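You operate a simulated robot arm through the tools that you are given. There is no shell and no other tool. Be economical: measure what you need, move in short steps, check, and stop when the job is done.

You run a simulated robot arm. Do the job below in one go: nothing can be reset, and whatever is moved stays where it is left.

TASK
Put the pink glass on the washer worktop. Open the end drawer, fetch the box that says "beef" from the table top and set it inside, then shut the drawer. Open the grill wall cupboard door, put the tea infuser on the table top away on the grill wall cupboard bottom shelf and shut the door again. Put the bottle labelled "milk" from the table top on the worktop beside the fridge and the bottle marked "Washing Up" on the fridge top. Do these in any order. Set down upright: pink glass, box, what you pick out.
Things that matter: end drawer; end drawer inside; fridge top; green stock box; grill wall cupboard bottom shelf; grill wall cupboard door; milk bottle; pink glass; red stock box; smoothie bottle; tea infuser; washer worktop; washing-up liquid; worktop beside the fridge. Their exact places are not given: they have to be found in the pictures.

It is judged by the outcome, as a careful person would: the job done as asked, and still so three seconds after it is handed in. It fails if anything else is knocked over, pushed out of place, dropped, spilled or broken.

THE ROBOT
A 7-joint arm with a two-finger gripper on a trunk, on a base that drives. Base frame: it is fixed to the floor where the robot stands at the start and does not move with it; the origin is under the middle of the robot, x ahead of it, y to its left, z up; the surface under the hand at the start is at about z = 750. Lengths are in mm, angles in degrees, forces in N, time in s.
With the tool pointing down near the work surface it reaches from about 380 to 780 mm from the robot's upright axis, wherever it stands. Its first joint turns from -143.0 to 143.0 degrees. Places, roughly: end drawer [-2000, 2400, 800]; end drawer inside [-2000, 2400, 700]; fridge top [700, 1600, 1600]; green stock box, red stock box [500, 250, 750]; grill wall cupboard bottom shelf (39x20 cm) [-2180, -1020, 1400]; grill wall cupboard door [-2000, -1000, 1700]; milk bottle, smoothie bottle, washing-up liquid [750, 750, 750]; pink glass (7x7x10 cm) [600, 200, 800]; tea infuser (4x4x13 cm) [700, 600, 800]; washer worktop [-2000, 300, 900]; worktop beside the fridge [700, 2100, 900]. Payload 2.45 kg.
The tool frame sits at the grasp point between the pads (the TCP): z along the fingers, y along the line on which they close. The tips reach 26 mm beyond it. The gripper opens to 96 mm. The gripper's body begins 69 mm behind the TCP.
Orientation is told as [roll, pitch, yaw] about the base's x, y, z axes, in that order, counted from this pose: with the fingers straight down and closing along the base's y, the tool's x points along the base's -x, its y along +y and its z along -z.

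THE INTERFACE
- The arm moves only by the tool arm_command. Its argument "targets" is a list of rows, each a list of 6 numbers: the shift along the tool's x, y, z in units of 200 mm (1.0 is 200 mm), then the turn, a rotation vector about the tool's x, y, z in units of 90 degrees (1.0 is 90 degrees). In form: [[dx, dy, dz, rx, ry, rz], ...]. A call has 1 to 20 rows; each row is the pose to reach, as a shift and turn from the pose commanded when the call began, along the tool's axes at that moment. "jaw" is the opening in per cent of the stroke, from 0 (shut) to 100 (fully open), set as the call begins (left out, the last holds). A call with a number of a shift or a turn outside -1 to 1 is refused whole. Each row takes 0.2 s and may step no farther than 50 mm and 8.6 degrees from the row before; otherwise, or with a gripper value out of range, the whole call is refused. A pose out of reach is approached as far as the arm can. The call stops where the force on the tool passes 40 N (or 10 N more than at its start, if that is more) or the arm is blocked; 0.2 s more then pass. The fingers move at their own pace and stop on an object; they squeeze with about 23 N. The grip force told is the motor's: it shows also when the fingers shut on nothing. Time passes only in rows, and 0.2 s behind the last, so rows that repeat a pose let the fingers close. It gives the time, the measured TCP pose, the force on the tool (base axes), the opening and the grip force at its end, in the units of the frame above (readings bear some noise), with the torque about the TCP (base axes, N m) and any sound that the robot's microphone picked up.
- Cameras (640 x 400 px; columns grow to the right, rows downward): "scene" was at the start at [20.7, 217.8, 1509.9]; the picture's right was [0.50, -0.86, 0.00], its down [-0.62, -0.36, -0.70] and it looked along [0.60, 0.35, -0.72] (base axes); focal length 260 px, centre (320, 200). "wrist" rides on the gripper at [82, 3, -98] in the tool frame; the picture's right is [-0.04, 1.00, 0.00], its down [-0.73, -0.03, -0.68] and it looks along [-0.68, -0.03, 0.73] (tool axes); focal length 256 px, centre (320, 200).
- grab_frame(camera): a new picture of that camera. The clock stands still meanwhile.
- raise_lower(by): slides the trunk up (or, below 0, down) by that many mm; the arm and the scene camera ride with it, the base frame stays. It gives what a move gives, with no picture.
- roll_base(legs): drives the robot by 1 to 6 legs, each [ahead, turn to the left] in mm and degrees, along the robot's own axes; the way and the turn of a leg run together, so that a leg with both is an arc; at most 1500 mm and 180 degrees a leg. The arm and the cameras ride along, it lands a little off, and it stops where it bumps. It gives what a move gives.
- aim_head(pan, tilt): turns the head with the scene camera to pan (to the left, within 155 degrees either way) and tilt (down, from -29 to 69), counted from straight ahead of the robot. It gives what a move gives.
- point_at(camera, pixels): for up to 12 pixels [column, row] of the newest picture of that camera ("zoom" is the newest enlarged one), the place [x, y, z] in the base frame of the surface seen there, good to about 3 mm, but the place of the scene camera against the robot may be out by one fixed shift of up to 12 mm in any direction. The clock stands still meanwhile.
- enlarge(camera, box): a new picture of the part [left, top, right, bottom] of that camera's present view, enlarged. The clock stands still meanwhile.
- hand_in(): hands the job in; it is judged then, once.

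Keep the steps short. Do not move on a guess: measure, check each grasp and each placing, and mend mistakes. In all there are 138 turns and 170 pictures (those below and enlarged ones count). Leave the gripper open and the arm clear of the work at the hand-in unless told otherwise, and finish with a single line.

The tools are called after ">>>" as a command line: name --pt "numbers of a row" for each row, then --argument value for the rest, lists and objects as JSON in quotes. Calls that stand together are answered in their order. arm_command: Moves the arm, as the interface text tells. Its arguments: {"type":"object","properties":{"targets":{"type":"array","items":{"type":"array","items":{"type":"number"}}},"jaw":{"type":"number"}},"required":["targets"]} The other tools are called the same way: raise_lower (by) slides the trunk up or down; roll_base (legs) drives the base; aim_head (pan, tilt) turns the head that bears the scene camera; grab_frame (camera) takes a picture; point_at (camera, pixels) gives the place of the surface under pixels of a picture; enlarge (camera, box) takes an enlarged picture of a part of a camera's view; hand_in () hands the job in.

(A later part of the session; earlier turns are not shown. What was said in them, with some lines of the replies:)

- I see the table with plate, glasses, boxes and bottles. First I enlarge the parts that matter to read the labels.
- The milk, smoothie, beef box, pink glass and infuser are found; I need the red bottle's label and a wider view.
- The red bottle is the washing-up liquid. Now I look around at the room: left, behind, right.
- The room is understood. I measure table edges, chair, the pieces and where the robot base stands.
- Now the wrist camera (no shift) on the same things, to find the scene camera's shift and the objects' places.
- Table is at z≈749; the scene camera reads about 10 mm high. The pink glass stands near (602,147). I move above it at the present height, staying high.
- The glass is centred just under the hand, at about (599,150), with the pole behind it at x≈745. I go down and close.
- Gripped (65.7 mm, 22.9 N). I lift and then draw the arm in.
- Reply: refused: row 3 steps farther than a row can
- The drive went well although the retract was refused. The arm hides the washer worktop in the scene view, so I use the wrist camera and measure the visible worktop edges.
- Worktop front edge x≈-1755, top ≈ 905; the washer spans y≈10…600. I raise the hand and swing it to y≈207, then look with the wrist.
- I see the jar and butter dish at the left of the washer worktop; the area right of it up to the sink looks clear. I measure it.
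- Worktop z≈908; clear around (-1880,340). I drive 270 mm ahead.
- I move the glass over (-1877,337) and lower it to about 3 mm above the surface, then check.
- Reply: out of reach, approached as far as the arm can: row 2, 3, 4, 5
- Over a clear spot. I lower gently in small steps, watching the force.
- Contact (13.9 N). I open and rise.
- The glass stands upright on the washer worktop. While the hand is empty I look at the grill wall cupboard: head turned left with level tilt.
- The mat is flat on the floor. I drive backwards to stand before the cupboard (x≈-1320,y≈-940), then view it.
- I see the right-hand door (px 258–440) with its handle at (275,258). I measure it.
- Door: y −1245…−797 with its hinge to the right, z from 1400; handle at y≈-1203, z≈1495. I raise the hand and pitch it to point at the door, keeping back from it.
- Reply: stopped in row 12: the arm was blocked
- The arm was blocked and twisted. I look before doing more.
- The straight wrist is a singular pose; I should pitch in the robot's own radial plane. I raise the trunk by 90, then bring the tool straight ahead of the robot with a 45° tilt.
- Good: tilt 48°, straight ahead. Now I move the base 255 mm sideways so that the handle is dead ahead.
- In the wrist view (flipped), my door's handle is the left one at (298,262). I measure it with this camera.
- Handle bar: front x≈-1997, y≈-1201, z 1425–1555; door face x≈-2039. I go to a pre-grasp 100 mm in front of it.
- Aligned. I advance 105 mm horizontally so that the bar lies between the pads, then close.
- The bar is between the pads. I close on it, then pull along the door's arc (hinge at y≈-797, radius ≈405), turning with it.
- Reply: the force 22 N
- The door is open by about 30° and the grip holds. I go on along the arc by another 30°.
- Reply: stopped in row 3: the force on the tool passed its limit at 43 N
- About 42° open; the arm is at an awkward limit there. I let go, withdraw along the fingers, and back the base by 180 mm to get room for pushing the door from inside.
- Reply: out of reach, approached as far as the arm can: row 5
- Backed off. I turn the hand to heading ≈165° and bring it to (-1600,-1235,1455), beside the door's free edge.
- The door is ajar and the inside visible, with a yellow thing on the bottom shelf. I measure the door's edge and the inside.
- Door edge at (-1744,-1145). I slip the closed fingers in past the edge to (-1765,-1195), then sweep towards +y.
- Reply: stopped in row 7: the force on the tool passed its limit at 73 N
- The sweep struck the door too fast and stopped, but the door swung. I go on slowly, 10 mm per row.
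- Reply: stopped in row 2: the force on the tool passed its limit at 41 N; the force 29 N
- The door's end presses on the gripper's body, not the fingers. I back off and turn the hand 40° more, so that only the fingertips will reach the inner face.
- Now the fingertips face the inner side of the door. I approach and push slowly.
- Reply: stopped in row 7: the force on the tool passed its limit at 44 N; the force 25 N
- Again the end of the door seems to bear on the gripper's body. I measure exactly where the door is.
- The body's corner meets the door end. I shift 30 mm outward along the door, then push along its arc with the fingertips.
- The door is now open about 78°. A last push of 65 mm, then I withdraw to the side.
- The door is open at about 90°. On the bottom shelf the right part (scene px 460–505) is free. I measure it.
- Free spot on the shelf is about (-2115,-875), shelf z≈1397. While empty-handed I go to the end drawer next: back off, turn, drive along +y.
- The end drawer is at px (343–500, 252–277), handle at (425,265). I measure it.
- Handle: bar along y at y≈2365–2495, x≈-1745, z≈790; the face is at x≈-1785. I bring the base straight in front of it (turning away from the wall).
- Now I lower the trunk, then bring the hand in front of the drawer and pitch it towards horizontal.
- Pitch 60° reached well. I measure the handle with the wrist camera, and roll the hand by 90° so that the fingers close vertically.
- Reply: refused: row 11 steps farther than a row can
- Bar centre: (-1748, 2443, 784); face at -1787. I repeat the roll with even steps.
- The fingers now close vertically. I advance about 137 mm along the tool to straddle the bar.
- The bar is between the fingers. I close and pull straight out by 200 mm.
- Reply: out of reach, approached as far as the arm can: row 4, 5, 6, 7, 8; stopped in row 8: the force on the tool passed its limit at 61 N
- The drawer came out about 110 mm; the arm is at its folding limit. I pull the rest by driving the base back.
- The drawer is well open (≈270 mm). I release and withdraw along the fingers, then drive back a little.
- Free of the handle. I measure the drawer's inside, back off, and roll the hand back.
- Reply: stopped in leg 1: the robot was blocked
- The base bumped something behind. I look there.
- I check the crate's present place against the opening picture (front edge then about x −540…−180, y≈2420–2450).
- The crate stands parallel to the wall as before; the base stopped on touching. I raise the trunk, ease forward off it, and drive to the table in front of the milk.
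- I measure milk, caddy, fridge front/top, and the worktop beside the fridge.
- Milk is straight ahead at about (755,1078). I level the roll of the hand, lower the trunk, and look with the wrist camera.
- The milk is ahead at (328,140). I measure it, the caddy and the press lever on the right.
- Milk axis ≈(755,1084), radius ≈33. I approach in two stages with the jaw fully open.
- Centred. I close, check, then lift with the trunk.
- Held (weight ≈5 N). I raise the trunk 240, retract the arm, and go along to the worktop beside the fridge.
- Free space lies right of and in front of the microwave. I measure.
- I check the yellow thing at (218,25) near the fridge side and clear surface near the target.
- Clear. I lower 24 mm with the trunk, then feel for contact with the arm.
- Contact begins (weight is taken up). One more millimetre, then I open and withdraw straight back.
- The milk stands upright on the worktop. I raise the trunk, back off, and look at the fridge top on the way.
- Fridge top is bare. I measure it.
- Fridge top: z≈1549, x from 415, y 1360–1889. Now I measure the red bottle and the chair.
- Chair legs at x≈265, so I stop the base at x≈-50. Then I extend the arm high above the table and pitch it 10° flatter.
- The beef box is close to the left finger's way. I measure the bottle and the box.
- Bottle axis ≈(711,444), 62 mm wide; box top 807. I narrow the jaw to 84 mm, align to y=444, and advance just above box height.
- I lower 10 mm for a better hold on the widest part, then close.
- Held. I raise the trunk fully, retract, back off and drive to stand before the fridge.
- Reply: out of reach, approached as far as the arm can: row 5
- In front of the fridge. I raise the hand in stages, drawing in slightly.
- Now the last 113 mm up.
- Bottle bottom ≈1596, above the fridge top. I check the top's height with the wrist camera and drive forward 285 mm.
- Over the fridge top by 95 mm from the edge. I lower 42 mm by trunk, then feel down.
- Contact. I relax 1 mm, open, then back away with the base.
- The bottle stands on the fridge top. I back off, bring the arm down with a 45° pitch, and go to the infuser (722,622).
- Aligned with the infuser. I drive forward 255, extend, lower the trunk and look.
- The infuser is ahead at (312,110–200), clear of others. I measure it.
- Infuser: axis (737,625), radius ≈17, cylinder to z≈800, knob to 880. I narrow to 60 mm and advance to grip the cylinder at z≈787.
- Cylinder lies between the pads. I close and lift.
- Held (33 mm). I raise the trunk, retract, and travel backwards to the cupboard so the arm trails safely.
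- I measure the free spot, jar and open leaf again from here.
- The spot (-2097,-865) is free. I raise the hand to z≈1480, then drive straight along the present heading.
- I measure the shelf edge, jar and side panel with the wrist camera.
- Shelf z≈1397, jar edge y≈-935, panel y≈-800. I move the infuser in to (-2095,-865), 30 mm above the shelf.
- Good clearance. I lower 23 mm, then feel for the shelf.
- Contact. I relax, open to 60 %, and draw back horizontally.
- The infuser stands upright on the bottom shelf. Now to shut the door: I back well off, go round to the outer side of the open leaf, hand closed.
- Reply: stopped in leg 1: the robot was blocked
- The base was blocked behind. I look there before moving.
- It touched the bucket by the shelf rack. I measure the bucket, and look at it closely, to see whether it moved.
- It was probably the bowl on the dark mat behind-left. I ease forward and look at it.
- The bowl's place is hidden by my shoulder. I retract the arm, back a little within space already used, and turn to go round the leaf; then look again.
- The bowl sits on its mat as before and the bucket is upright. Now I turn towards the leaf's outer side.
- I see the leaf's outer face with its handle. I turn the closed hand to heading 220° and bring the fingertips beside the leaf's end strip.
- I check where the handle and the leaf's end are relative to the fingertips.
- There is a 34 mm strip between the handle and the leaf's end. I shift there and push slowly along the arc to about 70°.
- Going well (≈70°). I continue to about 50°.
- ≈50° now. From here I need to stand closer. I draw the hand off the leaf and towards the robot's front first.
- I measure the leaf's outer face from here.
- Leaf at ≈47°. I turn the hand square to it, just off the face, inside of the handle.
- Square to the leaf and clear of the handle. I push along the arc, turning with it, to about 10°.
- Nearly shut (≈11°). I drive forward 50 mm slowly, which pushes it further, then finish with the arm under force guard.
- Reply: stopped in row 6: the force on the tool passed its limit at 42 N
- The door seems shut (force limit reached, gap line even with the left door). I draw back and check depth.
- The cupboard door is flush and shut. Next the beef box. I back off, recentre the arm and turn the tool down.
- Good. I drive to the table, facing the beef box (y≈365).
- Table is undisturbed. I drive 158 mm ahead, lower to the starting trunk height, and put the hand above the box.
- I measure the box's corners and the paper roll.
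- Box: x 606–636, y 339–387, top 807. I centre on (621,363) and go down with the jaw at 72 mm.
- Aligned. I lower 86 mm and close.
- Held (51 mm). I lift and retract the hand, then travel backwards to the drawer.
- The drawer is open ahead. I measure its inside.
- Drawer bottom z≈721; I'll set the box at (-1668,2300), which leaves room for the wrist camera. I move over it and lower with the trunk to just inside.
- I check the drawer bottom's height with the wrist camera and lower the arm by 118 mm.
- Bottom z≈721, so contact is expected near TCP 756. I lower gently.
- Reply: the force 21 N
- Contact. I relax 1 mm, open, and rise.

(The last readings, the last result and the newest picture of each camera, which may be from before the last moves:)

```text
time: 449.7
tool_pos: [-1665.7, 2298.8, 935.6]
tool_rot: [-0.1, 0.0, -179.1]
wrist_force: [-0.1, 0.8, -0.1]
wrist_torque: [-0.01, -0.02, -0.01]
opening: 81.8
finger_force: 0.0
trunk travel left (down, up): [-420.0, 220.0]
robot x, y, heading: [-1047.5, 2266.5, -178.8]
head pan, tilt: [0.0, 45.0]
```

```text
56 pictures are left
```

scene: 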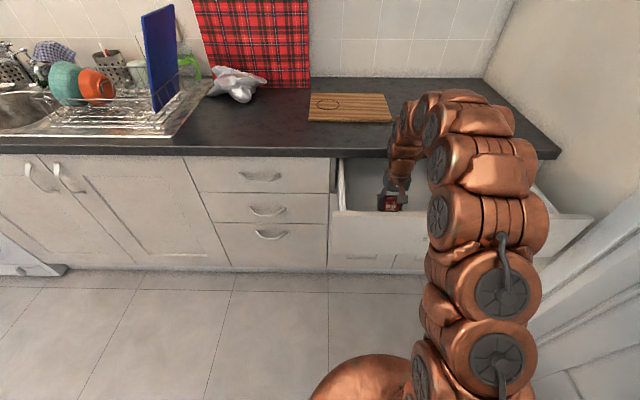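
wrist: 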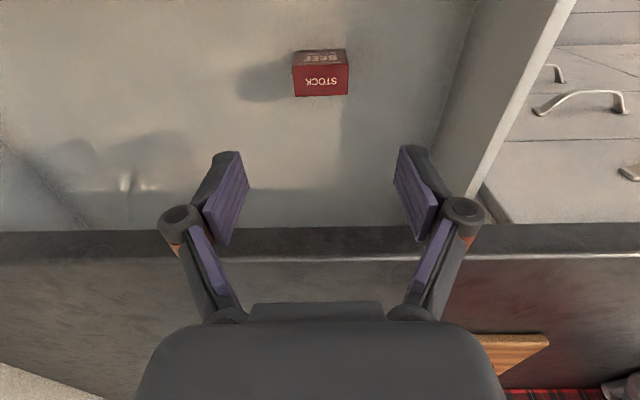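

The box stands upright in the drawer. Now to shut it: I back off, close the fist and pitch the hand forward for pushing the drawer front left of its handle.

>>> roll_base --legs '[[-150, 0]]'

>>> arm_command --pt "0.03 -0.015 -0.05 0 -0.087 0" --pt "0.06 -0.03 -0.1 0 -0.175 0" --pt "0.09 -0.045 -0.15 0 -0.262 0" --pt "0.12 -0.06 -0.2 0 -0.349 0" --pt "0.15 -0.075 -0.25 0 -0.436 0" --pt "0.18 -0.09 -0.28 0 -0.524 0" --pt "0.2 -0.1 -0.3 0 -0.611 0" --jaw 0

>>> grab_frame --camera "wrist"

```text
time: 451.1
tool_pos: [-1516.4, 2302.7, 934.1]
tool_rot: [-0.2, 0.0, -179.0]
wrist_force: [0.0, 0.4, 0.2]
wrist_torque: [-0.03, 0.02, -0.02]
opening: 81.6
finger_force: 0.1
trunk travel left (down, up): [-420.0, 220.0]
robot x, y, heading: [-895.0, 2270.5, -179.1]
head pan, tilt: [0.0, 45.0]
```

```text
time: 452.7
tool_pos: [-1477.8, 2322.2, 995.7]
tool_rot: [-0.4, -55.2, -178.7]
wrist_force: [0.6, -0.4, -1.0]
wrist_torque: [0.02, -0.01, 0.04]
opening: 0.0
finger_force: 23.4
trunk travel left (down, up): [-420.0, 220.0]
robot x, y, heading: [-897.8, 2273.1, -178.6]
head pan, tilt: [0.0, 45.0]
```

```text
55 pictures are left
```

wrist: 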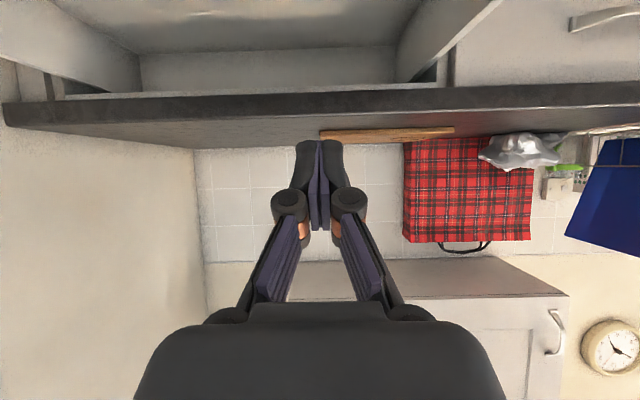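

I back 25 mm for clearance, lower the trunk by 180, and look.

>>> roll_base --legs '[[-25, 0]]'

>>> raise_lower --by -180

>>> grab_frame --camera "wrist"

```text
time: 453.5
tool_pos: [-1450.8, 2322.8, 996.4]
tool_rot: [-0.3, -55.0, -178.8]
wrist_force: [-0.1, -0.6, -0.6]
wrist_torque: [0.0, 0.01, -0.03]
opening: 0.0
finger_force: 23.1
trunk travel left (down, up): [-420.0, 220.0]
robot x, y, heading: [-872.9, 2271.4, -178.8]
head pan, tilt: [0.0, 45.0]
```

```text
time: 455.5
tool_pos: [-1451.1, 2322.7, 814.9]
tool_rot: [-0.4, -55.0, -178.9]
wrist_force: [0.0, -0.1, 0.5]
wrist_torque: [0.01, -0.03, 0.0]
opening: 0.1
finger_force: 23.1
trunk travel left (down, up): [-240.0, 400.0]
robot x, y, heading: [-873.9, 2269.2, -178.7]
head pan, tilt: [0.0, 45.0]
```

```text
54 pictures are left
```

wrist: 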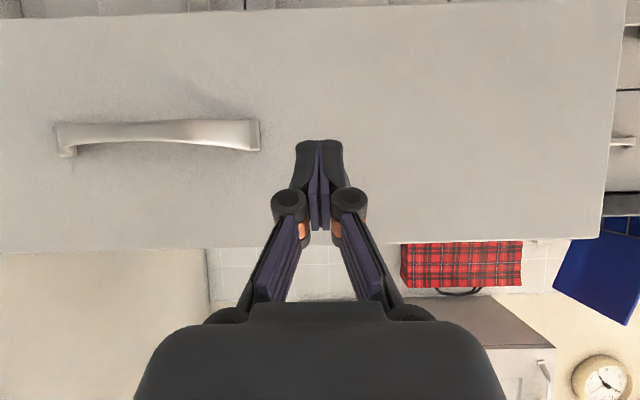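

The fist faces the drawer front left of the handle. I make contact gently with the arm, then push with the base.

>>> arm_command --pt "-0.043 0 0.061 0 0 0" --pt "-0.086 0 0.123 0 0 0" --pt "-0.1 0 0.143 0 0 0" --pt "-0.115 0 0.164 0 0 0" --pt "-0.13 0 0.185 0 0 0" --pt "-0.145 0 0.207 0 0 0"

>>> roll_base --legs '[[110, 0], [110, 0]]'

>>> grab_frame --camera "scene"

```text
time: 456.9
tool_pos: [-1501.9, 2321.9, 813.7]
tool_rot: [-0.2, -54.8, -178.8]
wrist_force: [0.4, -0.5, 0.3]
wrist_torque: [-0.03, 0.01, -0.02]
opening: 0.0
finger_force: 23.5
trunk travel left (down, up): [-240.0, 400.0]
robot x, y, heading: [-870.4, 2271.6, -178.6]
head pan, tilt: [0.0, 45.0]
```

```text
time: 458.9
tool_pos: [-1723.8, 2317.5, 814.3]
tool_rot: [-0.3, -55.0, -178.8]
wrist_force: [0.4, 0.7, 0.4]
wrist_torque: [0.0, 0.01, 0.01]
opening: 0.0
finger_force: 28.4
trunk travel left (down, up): [-240.0, 400.0]
robot x, y, heading: [-1091.5, 2265.5, -178.9]
head pan, tilt: [0.0, 45.0]
```

```text
53 pictures are left
```

scene: 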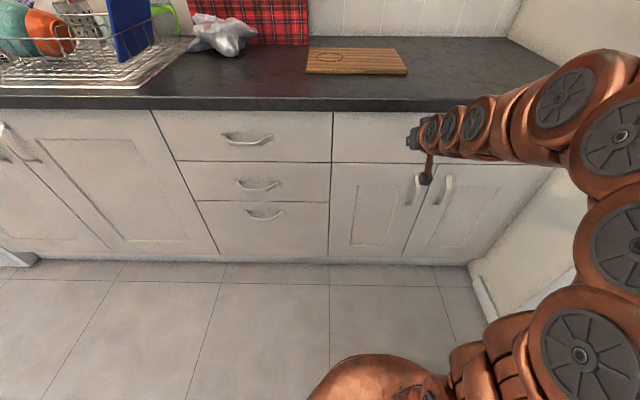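

The drawer looks almost or fully shut. I push on gently with the arm under the force guard.

>>> arm_command --pt "-0.029 0 0.041 0 0 0" --pt "-0.057 0 0.082 0 0 0" --pt "-0.086 0 0.123 0 0 0" --pt "-0.1 0 0.143 0 0 0" --pt "-0.115 0 0.164 0 0 0" --pt "-0.13 0 0.185 0 0 0" --pt "-0.14 0 0.2 0 0 0"

>>> grab_frame --camera "wrist"

>>> point_at --camera "wrist" --pixels '[[400, 100], [250, 200], [450, 60], [560, 60], [600, 60], [300, 60]]'

```text
time: 460.1
tool_pos: [-1759.8, 2317.6, 813.9]
tool_rot: [-0.2, -54.7, -178.9]
wrist_force: [24.4, -1.7, 11.6]
wrist_torque: [0.05, 0.22, 0.01]
opening: 6.2
finger_force: 28.7
trunk travel left (down, up): [-240.0, 400.0]
robot x, y, heading: [-1092.2, 2263.9, -178.8]
head pan, tilt: [0.0, 45.0]
stopped in row 6: the force on the tool passed its limit at 50 N (the readings are from after the stop); the commanded pose is now the measured one
```

```text
52 pictures are left
```

wrist: 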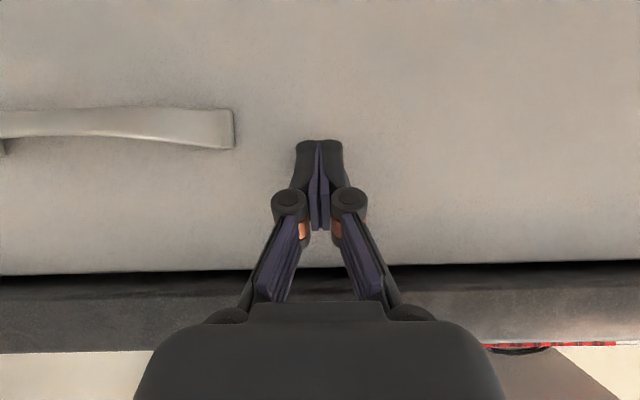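

```text
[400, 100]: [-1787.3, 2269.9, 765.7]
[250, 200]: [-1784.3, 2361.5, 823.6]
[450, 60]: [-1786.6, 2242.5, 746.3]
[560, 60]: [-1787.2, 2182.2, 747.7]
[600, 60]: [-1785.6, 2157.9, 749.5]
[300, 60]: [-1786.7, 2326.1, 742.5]
```

The drawer front is flush (x≈-1787). I withdraw, back off, open the gripper, raise the trunk, and look round.

>>> arm_command --pt "0.057 0 -0.082 0 0 0" --pt "0.172 0 -0.246 0 0 0" --pt "0.287 0 -0.41 0 0 0"

>>> roll_base --legs '[[-150, 0]]'

>>> raise_lower --by 350

>>> arm_command --pt "0 0 0 0 0 0" --pt "0 0 0 0 0 0" --pt "0 0 0 0 0 0" --pt "0 0 0 0 0 0" --pt "0 0 0 0 0 0" --jaw 100

>>> aim_head --pan 30 --tilt 20

>>> grab_frame --camera "scene"

>>> aim_head --pan 145 --tilt 20

>>> grab_frame --camera "scene"

```text
time: 460.9
tool_pos: [-1659.5, 2319.0, 811.9]
tool_rot: [-0.2, -54.5, -178.9]
wrist_force: [0.4, 0.9, -0.4]
wrist_torque: [-0.02, 0.01, 0.02]
opening: 0.0
finger_force: 28.7
trunk travel left (down, up): [-240.0, 400.0]
robot x, y, heading: [-1095.2, 2264.9, -178.7]
head pan, tilt: [0.0, 45.0]
```

```text
time: 462.3
tool_pos: [-1510.8, 2322.6, 813.8]
tool_rot: [-0.1, -54.6, -178.9]
wrist_force: [0.9, -0.5, 0.8]
wrist_torque: [0.0, 0.02, -0.01]
opening: 0.0
finger_force: 28.7
trunk travel left (down, up): [-240.0, 400.0]
robot x, y, heading: [-943.9, 2268.4, -178.9]
head pan, tilt: [0.0, 45.0]
```

```text
time: 465.7
tool_pos: [-1510.4, 2323.5, 1163.5]
tool_rot: [-0.2, -54.6, -178.9]
wrist_force: [-0.6, -0.7, 0.5]
wrist_torque: [-0.01, 0.0, 0.01]
opening: 0.0
finger_force: 28.4
trunk travel left (down, up): [-590.0, 50.0]
robot x, y, heading: [-943.0, 2268.7, -178.8]
head pan, tilt: [0.0, 45.0]
```

```text
time: 466.9
tool_pos: [-1510.6, 2321.2, 1162.9]
tool_rot: [-0.1, -54.6, -178.9]
wrist_force: [0.1, -0.2, -0.4]
wrist_torque: [-0.04, 0.03, -0.02]
opening: 96.0
finger_force: 0.0
trunk travel left (down, up): [-590.0, 50.0]
robot x, y, heading: [-940.8, 2268.5, -179.1]
head pan, tilt: [0.0, 45.0]
```

```text
time: 467.8
tool_pos: [-1510.6, 2321.5, 1163.8]
tool_rot: [-0.1, -54.5, -178.9]
wrist_force: [-0.4, 0.3, 0.2]
wrist_torque: [0.0, -0.03, -0.01]
opening: 96.1
finger_force: 0.0
trunk travel left (down, up): [-590.0, 50.0]
robot x, y, heading: [-939.9, 2266.9, -178.9]
head pan, tilt: [30.0, 20.0]
```

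```text
51 pictures are left
```

scene: 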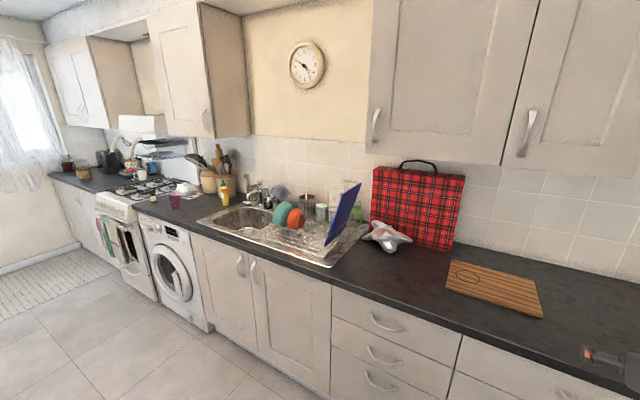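

```text
time: 469.8
tool_pos: [-1510.0, 2322.5, 1163.8]
tool_rot: [-0.2, -54.5, -178.9]
wrist_force: [0.5, -0.2, -0.8]
wrist_torque: [0.0, -0.05, 0.01]
opening: 96.3
finger_force: 0.0
trunk travel left (down, up): [-590.0, 50.0]
robot x, y, heading: [-942.4, 2269.4, -178.8]
head pan, tilt: [145.0, 20.0]
```

```text
50 pictures are left
```

scene: 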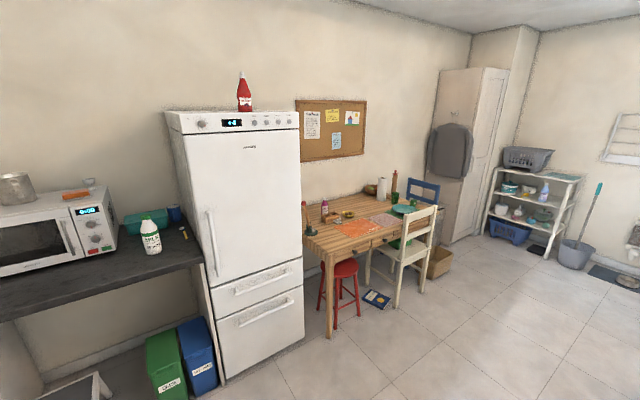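

All is in place: the glass on the washer worktop, the box in the shut drawer, the infuser behind the shut cupboard door, and milk and washing-up bottle standing. The gripper is open and the arm clear, so I hand in.

>>> hand_in

```text
The job is handed in.
```

I handed in the job with every item placed as asked and the cupboard door and drawer shut. I didn't reopen the drawer to check the box was still upright after closing. The base also bumped something twice while reversing: probably the green crate, then something by the radiator. Nothing I could see had moved or tipped.
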